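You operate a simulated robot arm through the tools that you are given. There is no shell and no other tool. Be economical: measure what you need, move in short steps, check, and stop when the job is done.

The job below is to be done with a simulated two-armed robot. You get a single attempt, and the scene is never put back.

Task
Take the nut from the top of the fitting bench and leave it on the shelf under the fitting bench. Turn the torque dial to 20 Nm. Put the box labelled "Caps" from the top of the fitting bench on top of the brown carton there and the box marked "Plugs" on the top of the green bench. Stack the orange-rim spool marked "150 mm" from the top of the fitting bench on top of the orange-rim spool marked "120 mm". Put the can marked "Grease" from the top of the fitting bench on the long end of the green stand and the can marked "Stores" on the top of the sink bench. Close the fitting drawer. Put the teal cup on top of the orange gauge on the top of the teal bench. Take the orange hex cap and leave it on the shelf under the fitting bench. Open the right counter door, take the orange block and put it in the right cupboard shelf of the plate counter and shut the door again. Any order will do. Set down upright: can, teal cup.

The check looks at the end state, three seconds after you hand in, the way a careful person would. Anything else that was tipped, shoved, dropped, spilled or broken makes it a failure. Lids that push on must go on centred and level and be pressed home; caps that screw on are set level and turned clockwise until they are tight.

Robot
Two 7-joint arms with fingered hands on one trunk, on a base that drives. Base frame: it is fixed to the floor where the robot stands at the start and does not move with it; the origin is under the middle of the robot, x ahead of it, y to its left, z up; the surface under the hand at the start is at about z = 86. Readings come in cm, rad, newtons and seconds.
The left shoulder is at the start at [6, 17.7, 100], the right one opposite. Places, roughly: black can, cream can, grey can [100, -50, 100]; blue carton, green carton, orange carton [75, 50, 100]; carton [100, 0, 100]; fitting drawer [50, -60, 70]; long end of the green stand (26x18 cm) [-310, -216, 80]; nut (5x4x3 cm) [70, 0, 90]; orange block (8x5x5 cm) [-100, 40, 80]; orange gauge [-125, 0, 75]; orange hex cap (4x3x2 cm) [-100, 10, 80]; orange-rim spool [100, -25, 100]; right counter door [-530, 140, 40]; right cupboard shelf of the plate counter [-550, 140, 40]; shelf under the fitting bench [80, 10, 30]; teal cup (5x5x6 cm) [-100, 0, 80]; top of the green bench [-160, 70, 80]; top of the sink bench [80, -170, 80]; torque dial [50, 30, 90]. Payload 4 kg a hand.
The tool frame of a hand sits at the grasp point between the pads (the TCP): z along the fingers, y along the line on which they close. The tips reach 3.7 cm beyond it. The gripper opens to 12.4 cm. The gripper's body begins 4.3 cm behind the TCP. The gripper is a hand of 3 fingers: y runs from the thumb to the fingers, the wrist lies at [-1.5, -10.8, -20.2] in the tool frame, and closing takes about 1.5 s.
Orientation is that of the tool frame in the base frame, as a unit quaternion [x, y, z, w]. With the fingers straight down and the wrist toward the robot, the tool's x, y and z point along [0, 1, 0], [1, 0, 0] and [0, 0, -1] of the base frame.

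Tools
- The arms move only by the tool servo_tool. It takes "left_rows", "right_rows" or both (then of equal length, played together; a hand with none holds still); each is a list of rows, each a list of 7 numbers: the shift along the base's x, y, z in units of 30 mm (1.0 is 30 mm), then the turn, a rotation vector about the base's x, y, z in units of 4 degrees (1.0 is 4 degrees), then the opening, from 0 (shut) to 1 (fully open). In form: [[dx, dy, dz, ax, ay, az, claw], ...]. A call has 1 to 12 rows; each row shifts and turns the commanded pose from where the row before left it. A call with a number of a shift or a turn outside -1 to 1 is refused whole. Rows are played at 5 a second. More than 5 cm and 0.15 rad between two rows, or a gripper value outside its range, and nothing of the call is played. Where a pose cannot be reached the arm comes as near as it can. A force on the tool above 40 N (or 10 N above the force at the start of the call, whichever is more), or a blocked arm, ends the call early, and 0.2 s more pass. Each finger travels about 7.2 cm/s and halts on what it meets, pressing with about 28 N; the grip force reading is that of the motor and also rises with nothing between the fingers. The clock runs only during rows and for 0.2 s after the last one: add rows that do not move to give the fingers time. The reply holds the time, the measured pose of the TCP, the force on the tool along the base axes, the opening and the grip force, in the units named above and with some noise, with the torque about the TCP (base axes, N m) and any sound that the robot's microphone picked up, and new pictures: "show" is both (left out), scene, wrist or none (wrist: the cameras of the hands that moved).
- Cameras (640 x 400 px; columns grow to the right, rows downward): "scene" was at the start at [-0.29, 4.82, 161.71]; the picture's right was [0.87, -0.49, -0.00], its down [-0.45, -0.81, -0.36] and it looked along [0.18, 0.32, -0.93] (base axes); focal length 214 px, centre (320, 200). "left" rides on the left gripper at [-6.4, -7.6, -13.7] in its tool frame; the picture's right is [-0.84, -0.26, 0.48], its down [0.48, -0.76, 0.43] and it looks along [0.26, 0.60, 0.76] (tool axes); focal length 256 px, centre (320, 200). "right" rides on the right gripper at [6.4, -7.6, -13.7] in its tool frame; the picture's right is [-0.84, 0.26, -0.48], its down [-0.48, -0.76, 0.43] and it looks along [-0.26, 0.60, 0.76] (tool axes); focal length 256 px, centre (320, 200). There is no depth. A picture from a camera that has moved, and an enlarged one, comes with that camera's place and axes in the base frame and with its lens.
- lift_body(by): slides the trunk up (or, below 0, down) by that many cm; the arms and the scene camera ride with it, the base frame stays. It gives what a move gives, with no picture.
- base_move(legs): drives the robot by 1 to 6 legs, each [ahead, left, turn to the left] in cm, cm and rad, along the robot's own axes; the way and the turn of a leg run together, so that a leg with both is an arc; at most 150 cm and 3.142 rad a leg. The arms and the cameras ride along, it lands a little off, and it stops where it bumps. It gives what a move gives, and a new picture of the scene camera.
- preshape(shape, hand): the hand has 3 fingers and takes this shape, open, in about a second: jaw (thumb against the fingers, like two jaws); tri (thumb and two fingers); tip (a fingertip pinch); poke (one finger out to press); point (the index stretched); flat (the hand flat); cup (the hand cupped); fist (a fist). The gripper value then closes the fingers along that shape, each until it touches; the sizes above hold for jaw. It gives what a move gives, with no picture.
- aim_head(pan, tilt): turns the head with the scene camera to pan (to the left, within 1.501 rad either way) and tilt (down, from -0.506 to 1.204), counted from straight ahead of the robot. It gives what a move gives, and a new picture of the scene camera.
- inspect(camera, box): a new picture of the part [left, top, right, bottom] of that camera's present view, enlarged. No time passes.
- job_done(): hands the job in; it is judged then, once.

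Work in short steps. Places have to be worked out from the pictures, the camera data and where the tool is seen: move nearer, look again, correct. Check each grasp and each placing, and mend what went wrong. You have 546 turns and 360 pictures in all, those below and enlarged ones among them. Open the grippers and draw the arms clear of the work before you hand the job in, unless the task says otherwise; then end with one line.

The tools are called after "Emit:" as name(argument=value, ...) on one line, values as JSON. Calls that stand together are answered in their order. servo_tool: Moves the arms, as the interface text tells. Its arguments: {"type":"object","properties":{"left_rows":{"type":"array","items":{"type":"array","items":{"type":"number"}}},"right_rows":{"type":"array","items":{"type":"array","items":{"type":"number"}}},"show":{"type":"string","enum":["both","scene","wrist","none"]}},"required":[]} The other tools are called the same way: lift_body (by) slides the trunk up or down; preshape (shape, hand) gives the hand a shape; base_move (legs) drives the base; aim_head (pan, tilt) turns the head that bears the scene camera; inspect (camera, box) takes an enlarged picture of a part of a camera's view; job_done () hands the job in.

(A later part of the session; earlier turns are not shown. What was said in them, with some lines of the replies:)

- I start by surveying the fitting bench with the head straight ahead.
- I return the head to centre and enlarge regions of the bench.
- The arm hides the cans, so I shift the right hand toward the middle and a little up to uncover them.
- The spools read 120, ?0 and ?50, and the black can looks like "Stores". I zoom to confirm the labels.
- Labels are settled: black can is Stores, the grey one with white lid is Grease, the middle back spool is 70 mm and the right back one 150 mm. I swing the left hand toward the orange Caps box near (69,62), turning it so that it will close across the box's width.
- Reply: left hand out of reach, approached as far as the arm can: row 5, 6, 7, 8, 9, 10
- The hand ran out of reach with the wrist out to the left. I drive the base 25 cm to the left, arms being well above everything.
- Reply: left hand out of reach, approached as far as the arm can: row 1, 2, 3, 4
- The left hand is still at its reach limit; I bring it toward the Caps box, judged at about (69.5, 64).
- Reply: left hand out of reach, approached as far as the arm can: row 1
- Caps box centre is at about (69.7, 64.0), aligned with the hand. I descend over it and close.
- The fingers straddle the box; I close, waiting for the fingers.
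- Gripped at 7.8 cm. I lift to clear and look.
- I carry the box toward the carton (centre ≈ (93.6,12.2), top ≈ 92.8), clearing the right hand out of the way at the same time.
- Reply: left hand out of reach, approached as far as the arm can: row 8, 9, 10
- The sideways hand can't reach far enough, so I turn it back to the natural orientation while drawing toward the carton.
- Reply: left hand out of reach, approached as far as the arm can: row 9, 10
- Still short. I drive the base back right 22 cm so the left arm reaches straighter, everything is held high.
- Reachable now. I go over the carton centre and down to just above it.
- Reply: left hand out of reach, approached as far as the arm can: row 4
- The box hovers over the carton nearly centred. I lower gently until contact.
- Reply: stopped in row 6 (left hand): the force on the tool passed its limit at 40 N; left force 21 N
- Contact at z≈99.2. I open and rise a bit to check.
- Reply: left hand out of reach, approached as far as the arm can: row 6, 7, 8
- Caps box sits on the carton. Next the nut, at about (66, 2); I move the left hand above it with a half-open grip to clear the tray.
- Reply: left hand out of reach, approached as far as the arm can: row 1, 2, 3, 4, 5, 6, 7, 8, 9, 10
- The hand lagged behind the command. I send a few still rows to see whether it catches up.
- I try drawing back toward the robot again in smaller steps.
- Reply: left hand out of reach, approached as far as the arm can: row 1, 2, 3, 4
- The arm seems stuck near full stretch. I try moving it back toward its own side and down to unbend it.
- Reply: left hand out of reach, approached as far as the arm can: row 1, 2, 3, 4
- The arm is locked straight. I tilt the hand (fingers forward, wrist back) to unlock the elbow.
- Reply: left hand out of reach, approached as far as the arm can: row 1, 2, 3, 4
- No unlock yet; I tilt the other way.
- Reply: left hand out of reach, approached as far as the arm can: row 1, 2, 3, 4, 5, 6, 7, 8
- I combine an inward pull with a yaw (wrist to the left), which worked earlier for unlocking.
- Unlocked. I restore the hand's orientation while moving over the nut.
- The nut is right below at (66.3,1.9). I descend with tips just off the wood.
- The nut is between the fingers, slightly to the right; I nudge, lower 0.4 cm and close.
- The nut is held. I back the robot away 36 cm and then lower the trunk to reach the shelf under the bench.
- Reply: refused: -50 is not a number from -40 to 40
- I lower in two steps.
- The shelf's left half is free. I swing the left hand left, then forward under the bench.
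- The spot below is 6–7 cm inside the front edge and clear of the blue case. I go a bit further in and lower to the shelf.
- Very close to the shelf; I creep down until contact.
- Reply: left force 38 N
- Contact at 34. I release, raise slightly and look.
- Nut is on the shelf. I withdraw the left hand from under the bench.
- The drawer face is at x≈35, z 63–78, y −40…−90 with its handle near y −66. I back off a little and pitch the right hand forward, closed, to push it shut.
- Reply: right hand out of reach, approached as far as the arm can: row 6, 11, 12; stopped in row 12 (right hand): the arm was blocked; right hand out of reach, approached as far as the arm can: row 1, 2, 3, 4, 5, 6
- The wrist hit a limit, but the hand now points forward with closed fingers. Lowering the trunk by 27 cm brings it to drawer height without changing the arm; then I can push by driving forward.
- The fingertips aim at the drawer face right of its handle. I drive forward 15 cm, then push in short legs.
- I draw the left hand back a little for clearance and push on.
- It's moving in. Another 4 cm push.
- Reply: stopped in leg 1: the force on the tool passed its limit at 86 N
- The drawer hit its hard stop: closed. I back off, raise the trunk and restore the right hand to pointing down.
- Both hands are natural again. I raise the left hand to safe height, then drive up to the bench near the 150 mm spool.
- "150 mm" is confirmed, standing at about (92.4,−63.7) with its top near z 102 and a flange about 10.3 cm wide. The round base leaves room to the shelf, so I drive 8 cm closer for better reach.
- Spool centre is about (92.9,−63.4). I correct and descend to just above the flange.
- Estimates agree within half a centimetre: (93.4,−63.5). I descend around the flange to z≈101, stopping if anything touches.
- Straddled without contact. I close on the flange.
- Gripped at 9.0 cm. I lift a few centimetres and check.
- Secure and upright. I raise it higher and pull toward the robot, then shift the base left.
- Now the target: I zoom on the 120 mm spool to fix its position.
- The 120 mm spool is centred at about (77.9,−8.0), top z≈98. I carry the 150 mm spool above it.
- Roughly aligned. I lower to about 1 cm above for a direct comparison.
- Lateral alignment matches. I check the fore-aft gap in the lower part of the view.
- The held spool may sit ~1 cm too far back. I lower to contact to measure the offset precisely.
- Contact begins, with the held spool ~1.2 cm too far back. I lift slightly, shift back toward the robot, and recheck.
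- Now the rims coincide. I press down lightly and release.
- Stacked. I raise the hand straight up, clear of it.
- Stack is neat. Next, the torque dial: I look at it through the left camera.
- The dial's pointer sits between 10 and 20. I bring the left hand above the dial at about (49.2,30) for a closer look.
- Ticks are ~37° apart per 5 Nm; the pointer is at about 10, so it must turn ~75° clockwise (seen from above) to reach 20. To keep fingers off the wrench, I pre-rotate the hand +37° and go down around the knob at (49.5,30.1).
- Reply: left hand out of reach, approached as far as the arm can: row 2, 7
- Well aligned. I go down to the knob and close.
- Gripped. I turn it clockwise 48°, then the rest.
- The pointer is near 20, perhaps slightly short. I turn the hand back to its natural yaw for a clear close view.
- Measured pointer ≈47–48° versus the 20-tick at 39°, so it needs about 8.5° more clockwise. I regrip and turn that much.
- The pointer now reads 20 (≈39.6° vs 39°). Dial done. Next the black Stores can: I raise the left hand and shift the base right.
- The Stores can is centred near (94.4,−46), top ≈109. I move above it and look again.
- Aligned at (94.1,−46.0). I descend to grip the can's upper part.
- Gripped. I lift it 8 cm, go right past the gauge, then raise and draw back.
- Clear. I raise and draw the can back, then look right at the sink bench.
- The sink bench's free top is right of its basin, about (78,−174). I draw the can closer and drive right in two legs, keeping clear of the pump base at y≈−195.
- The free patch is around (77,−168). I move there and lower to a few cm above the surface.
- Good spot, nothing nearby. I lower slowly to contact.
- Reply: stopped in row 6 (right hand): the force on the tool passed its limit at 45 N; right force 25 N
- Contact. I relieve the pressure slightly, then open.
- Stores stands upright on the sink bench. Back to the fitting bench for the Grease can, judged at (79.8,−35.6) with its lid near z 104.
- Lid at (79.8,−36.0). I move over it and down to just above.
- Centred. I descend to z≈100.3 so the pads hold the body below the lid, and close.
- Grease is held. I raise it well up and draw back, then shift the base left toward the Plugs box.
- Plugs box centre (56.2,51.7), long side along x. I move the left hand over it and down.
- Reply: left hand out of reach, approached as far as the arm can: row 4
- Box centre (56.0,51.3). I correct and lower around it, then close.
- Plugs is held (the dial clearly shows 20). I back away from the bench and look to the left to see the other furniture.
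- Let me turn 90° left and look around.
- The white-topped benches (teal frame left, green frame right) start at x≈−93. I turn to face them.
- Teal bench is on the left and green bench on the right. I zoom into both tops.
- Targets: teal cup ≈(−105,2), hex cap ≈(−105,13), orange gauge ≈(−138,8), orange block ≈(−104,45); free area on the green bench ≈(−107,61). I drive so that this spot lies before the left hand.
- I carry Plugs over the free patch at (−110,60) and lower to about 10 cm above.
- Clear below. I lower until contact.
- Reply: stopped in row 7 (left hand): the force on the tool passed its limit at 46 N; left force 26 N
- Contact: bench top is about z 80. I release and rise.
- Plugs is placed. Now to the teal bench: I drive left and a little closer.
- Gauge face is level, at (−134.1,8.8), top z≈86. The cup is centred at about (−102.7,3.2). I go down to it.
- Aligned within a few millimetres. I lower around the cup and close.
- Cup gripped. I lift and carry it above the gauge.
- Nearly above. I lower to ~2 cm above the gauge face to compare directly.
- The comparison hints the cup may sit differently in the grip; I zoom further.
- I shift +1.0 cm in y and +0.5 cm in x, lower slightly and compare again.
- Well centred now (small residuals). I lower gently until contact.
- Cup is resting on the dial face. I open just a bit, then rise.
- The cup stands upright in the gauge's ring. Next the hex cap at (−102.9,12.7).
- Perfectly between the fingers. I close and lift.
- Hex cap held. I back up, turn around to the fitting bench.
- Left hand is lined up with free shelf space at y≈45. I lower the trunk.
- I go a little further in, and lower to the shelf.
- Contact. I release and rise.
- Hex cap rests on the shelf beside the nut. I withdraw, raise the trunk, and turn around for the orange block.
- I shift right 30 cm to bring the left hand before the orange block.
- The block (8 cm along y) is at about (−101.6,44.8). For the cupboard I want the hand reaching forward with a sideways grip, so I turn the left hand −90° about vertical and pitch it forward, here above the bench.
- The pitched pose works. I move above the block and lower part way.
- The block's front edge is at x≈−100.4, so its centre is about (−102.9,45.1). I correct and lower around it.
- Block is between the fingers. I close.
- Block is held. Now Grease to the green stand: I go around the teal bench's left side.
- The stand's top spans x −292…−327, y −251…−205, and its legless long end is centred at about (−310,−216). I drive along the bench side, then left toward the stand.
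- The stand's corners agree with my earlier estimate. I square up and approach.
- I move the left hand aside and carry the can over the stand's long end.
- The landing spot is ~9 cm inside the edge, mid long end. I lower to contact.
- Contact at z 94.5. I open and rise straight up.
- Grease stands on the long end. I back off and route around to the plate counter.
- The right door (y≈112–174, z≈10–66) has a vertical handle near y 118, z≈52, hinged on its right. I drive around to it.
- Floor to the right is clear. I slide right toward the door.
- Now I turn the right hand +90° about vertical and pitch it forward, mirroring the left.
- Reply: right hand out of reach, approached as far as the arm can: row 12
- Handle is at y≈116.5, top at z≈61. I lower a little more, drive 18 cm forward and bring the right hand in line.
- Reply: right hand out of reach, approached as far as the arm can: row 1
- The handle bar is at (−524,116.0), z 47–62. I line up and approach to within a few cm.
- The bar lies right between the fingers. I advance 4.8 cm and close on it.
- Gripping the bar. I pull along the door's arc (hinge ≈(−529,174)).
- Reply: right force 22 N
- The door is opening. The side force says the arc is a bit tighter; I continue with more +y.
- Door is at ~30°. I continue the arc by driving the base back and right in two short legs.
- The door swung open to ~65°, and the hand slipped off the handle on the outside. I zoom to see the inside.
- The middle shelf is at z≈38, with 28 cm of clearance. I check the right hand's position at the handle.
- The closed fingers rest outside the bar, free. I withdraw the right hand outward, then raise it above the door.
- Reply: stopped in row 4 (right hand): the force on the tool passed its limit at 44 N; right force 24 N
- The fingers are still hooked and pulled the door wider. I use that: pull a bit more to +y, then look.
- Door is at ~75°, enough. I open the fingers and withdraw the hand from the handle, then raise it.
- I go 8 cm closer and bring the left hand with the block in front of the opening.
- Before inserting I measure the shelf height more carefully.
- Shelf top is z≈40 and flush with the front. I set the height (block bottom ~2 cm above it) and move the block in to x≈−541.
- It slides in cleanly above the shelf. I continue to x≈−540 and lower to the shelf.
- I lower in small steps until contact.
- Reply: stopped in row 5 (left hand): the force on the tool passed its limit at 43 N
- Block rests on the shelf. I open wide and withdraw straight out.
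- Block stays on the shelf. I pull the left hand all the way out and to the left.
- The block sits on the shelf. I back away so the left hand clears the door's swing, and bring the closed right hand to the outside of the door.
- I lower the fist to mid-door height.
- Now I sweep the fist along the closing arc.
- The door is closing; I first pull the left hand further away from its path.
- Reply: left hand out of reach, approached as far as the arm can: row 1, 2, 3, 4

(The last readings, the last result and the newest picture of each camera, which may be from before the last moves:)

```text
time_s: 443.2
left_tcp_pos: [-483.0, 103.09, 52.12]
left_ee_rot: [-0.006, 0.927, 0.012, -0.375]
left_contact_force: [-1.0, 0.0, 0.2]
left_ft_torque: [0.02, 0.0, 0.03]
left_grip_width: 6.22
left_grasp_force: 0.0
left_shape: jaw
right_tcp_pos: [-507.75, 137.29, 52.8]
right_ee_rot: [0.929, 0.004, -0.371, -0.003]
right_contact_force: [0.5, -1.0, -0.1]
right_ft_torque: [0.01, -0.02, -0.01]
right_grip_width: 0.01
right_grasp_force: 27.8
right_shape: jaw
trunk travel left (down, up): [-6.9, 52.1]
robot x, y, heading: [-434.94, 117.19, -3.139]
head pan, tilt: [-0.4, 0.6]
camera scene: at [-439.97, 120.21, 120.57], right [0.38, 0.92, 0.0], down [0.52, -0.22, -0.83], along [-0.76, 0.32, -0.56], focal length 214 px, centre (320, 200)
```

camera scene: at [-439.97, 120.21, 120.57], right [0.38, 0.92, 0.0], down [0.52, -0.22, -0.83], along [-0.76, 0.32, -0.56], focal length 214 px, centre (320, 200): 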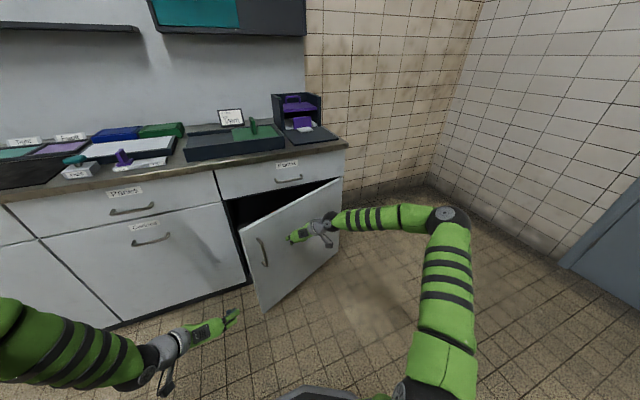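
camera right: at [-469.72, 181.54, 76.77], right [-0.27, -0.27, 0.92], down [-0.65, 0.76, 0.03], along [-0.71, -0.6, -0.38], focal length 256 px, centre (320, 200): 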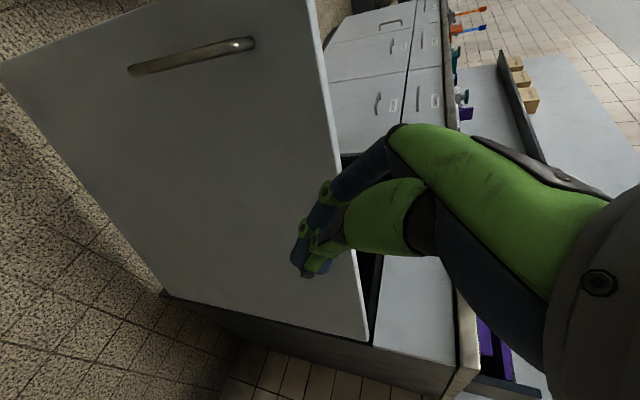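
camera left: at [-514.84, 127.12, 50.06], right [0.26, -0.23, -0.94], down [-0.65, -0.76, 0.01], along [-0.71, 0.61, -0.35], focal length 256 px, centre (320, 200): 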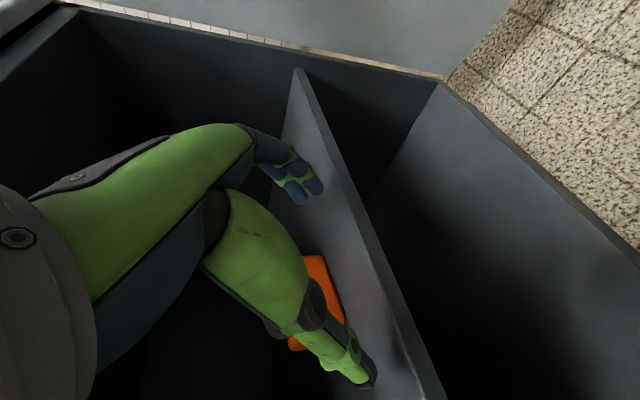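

Almost there. I push straight in until it stops.

Emit:
servo_tool(right_rows=[[-0.9, -0.1, 0, 0, 0, 0, 0], [-0.9, -0.1, 0, 0, 0, 0, 0], [-0.9, 0, 0, 0, 0, 0, 0], [-0.9, 0, 0, 0, 0, 0, 0], [-0.7, 0, 0, 0, 0, 0, 0], [-0.5, 0, 0, 0, 0, 0, 0], [-0.4, 0, 0, 0, 0, 0, 0], [-0.3, 0, 0, 0, 0, 0, 0], [-0.3, 0, 0, 0, 0, 0, 0], [-0.3, 0, 0, 0, 0, 0, 0]], show="scene")

Emit:
inspect(camera="scene", box=[190, 160, 370, 310])

```text
time_s: 445.1
left_tcp_pos: [-482.97, 103.08, 52.21]
left_ee_rot: [-0.005, 0.927, 0.012, -0.375]
left_contact_force: [-0.8, -0.3, -0.1]
left_ft_torque: [-0.02, 0.02, -0.01]
left_grip_width: 6.23
left_grasp_force: 0.2
left_shape: jaw
right_tcp_pos: [-523.67, 136.39, 52.59]
right_ee_rot: [0.932, 0.009, -0.364, 0.0]
right_contact_force: [16.8, -0.7, 3.1]
right_ft_torque: [0.07, -0.11, -0.05]
right_grip_width: 0.01
right_grasp_force: 28.1
right_shape: jaw
trunk travel left (down, up): [-6.9, 52.1]
robot x, y, heading: [-434.84, 117.19, -3.134]
head pan, tilt: [-0.4, 0.6]
stopped in row 9 (right hand): the force on the tool passed its limit at 47 N (the readings are from after the stop); the commanded pose is now the measured one
camera scene: at [-439.8, 120.2, 120.58], right [0.39, 0.92, 0.0], down [0.52, -0.22, -0.83], along [-0.76, 0.32, -0.56], focal length 214 px, centre (320, 200)
```

scene: 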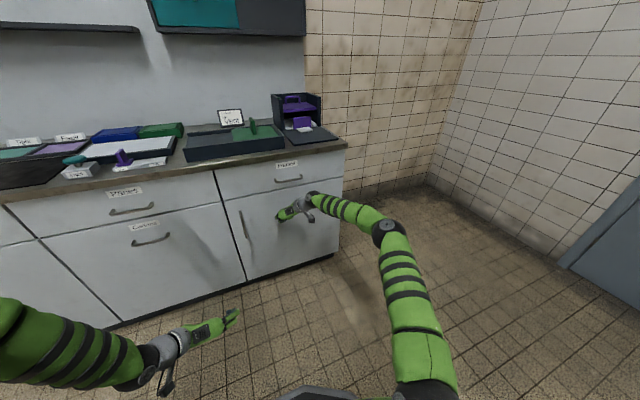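

```text
2.67 times, centred on (280, 235) of scene
camera zoom: at [-439.8, 120.2, 120.58], right [0.39, 0.92, 0.0], down [0.52, -0.22, -0.83], along [-0.76, 0.32, -0.56], focal length 572 px, centre (427, 107)
```

zoom: 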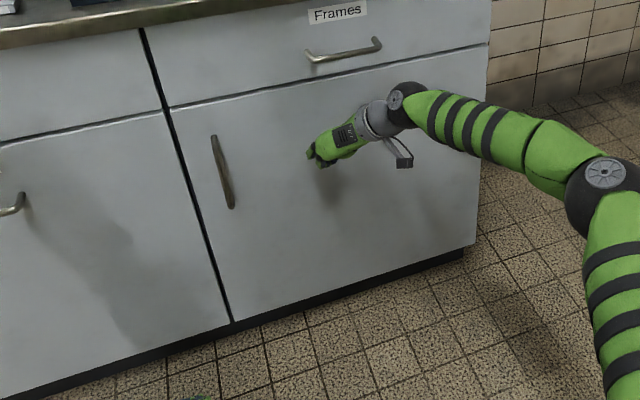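

The door is shut flush against its stop. I back away, open both hands and check the door once more.

Emit:
base_move(legs=[[-30, 0, 0]])

Emit:
lift_body(by=35)

Emit:
servo_tool(left_rows=[[0, 0, 0, 0, 0, 0, 1], [0, 0, 0, 0, 0, 0, 1], [0, 0, 0, 0, 0, 0, 1], [0, 0, 0, 0, 0, 0, 1]], right_rows=[[0, 0, 0, 0, 0, 0, 1], [0, 0, 0, 0, 0, 0, 1], [0, 0, 0, 0, 0, 0, 1], [0, 0, 0, 0, 0, 0, 1]], show="scene")

Emit:
inspect(camera="scene", box=[180, 150, 380, 300])

```text
time_s: 447.2
left_tcp_pos: [-452.8, 103.01, 52.09]
left_ee_rot: [-0.006, 0.927, 0.011, -0.375]
left_contact_force: [0.2, -0.7, -0.6]
left_ft_torque: [0.0, 0.01, -0.02]
left_grip_width: 6.24
left_grasp_force: 0.1
left_shape: jaw
right_tcp_pos: [-493.85, 136.33, 52.53]
right_ee_rot: [0.931, 0.011, -0.365, 0.001]
right_contact_force: [-0.2, -0.7, -0.1]
right_ft_torque: [0.02, 0.0, 0.03]
right_grip_width: 0.01
right_grasp_force: 28.2
right_shape: jaw
trunk travel left (down, up): [-6.9, 52.1]
robot x, y, heading: [-404.78, 117.24, -3.134]
head pan, tilt: [-0.4, 0.6]
camera scene: at [-409.77, 120.39, 120.57], right [0.38, 0.92, 0.0], down [0.52, -0.22, -0.82], along [-0.76, 0.31, -0.57], focal length 214 px, centre (320, 200)
```

scene: 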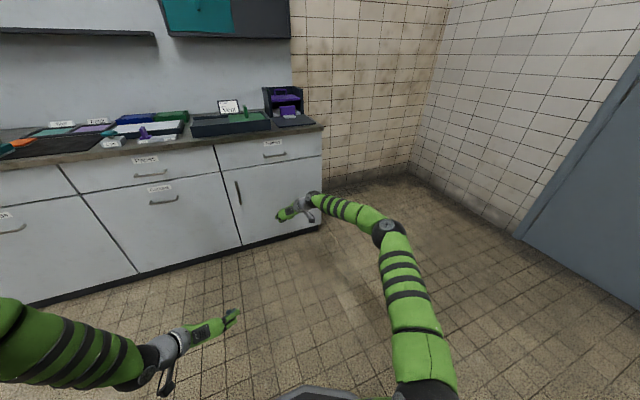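

```text
time_s: 450.6
left_tcp_pos: [-452.83, 103.17, 87.08]
left_ee_rot: [-0.006, 0.927, 0.011, -0.376]
left_contact_force: [0.0, -0.4, 0.5]
left_ft_torque: [0.0, 0.01, -0.02]
left_grip_width: 6.25
left_grasp_force: 0.0
left_shape: jaw
right_tcp_pos: [-493.81, 136.39, 87.57]
right_ee_rot: [0.931, 0.01, -0.365, -0.001]
right_contact_force: [0.1, 0.5, 0.2]
right_ft_torque: [-0.01, -0.01, -0.04]
right_grip_width: 0.0
right_grasp_force: 27.8
right_shape: jaw
trunk travel left (down, up): [-41.9, 17.1]
robot x, y, heading: [-404.45, 116.98, -3.129]
head pan, tilt: [-0.4, 0.6]
```

```text
time_s: 451.6
left_tcp_pos: [-452.82, 103.12, 87.15]
left_ee_rot: [-0.007, 0.927, 0.012, -0.375]
left_contact_force: [-0.7, 0.0, 1.0]
left_ft_torque: [0.03, -0.01, 0.0]
left_grip_width: 12.36
left_grasp_force: 0.1
left_shape: jaw
right_tcp_pos: [-493.86, 136.3, 87.56]
right_ee_rot: [0.931, 0.01, -0.365, 0.001]
right_contact_force: [0.2, -0.3, 0.4]
right_ft_torque: [0.01, -0.02, 0.0]
right_grip_width: 12.39
right_grasp_force: 0.0
right_shape: jaw
trunk travel left (down, up): [-41.9, 17.1]
robot x, y, heading: [-404.89, 116.71, -3.131]
head pan, tilt: [-0.4, 0.6]
camera scene: at [-409.77, 120.39, 155.57], right [0.38, 0.92, 0.0], down [0.52, -0.22, -0.82], along [-0.76, 0.31, -0.57], focal length 214 px, centre (320, 200)
```

scene: 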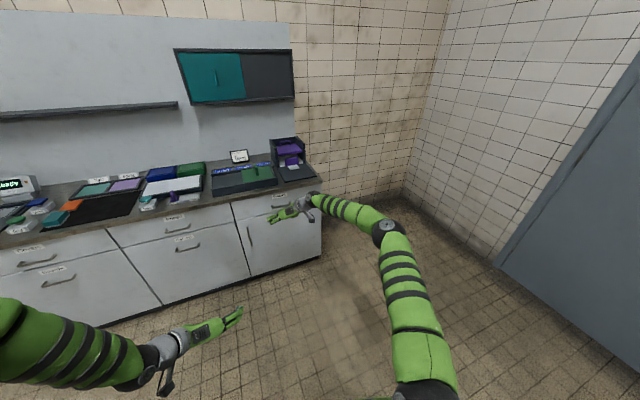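

```text
2.67 times, centred on (280, 225) of scene
camera zoom: at [-409.77, 120.39, 155.57], right [0.38, 0.92, 0.0], down [0.52, -0.22, -0.82], along [-0.76, 0.31, -0.57], focal length 572 px, centre (427, 133)
```

zoom: 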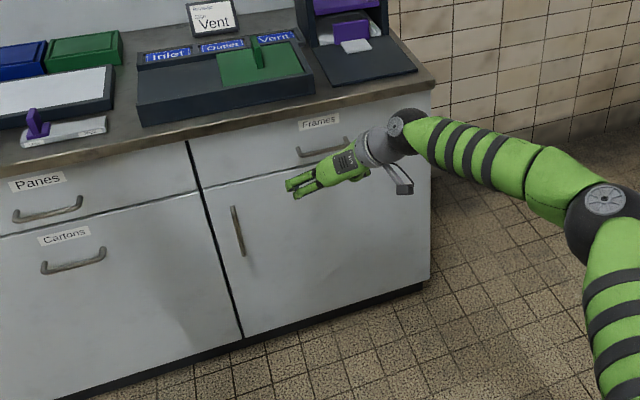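

Everything is in place: door shut, both hands empty, open and clear. I hand in.

Emit:
job_done()

```text
The job is handed in.
```

I finished all the tasks and handed the job in. I checked each placement on camera as I made it, but did not go back for a final look at the earlier spots. The dial pointer measures within about half a Nm of 20.
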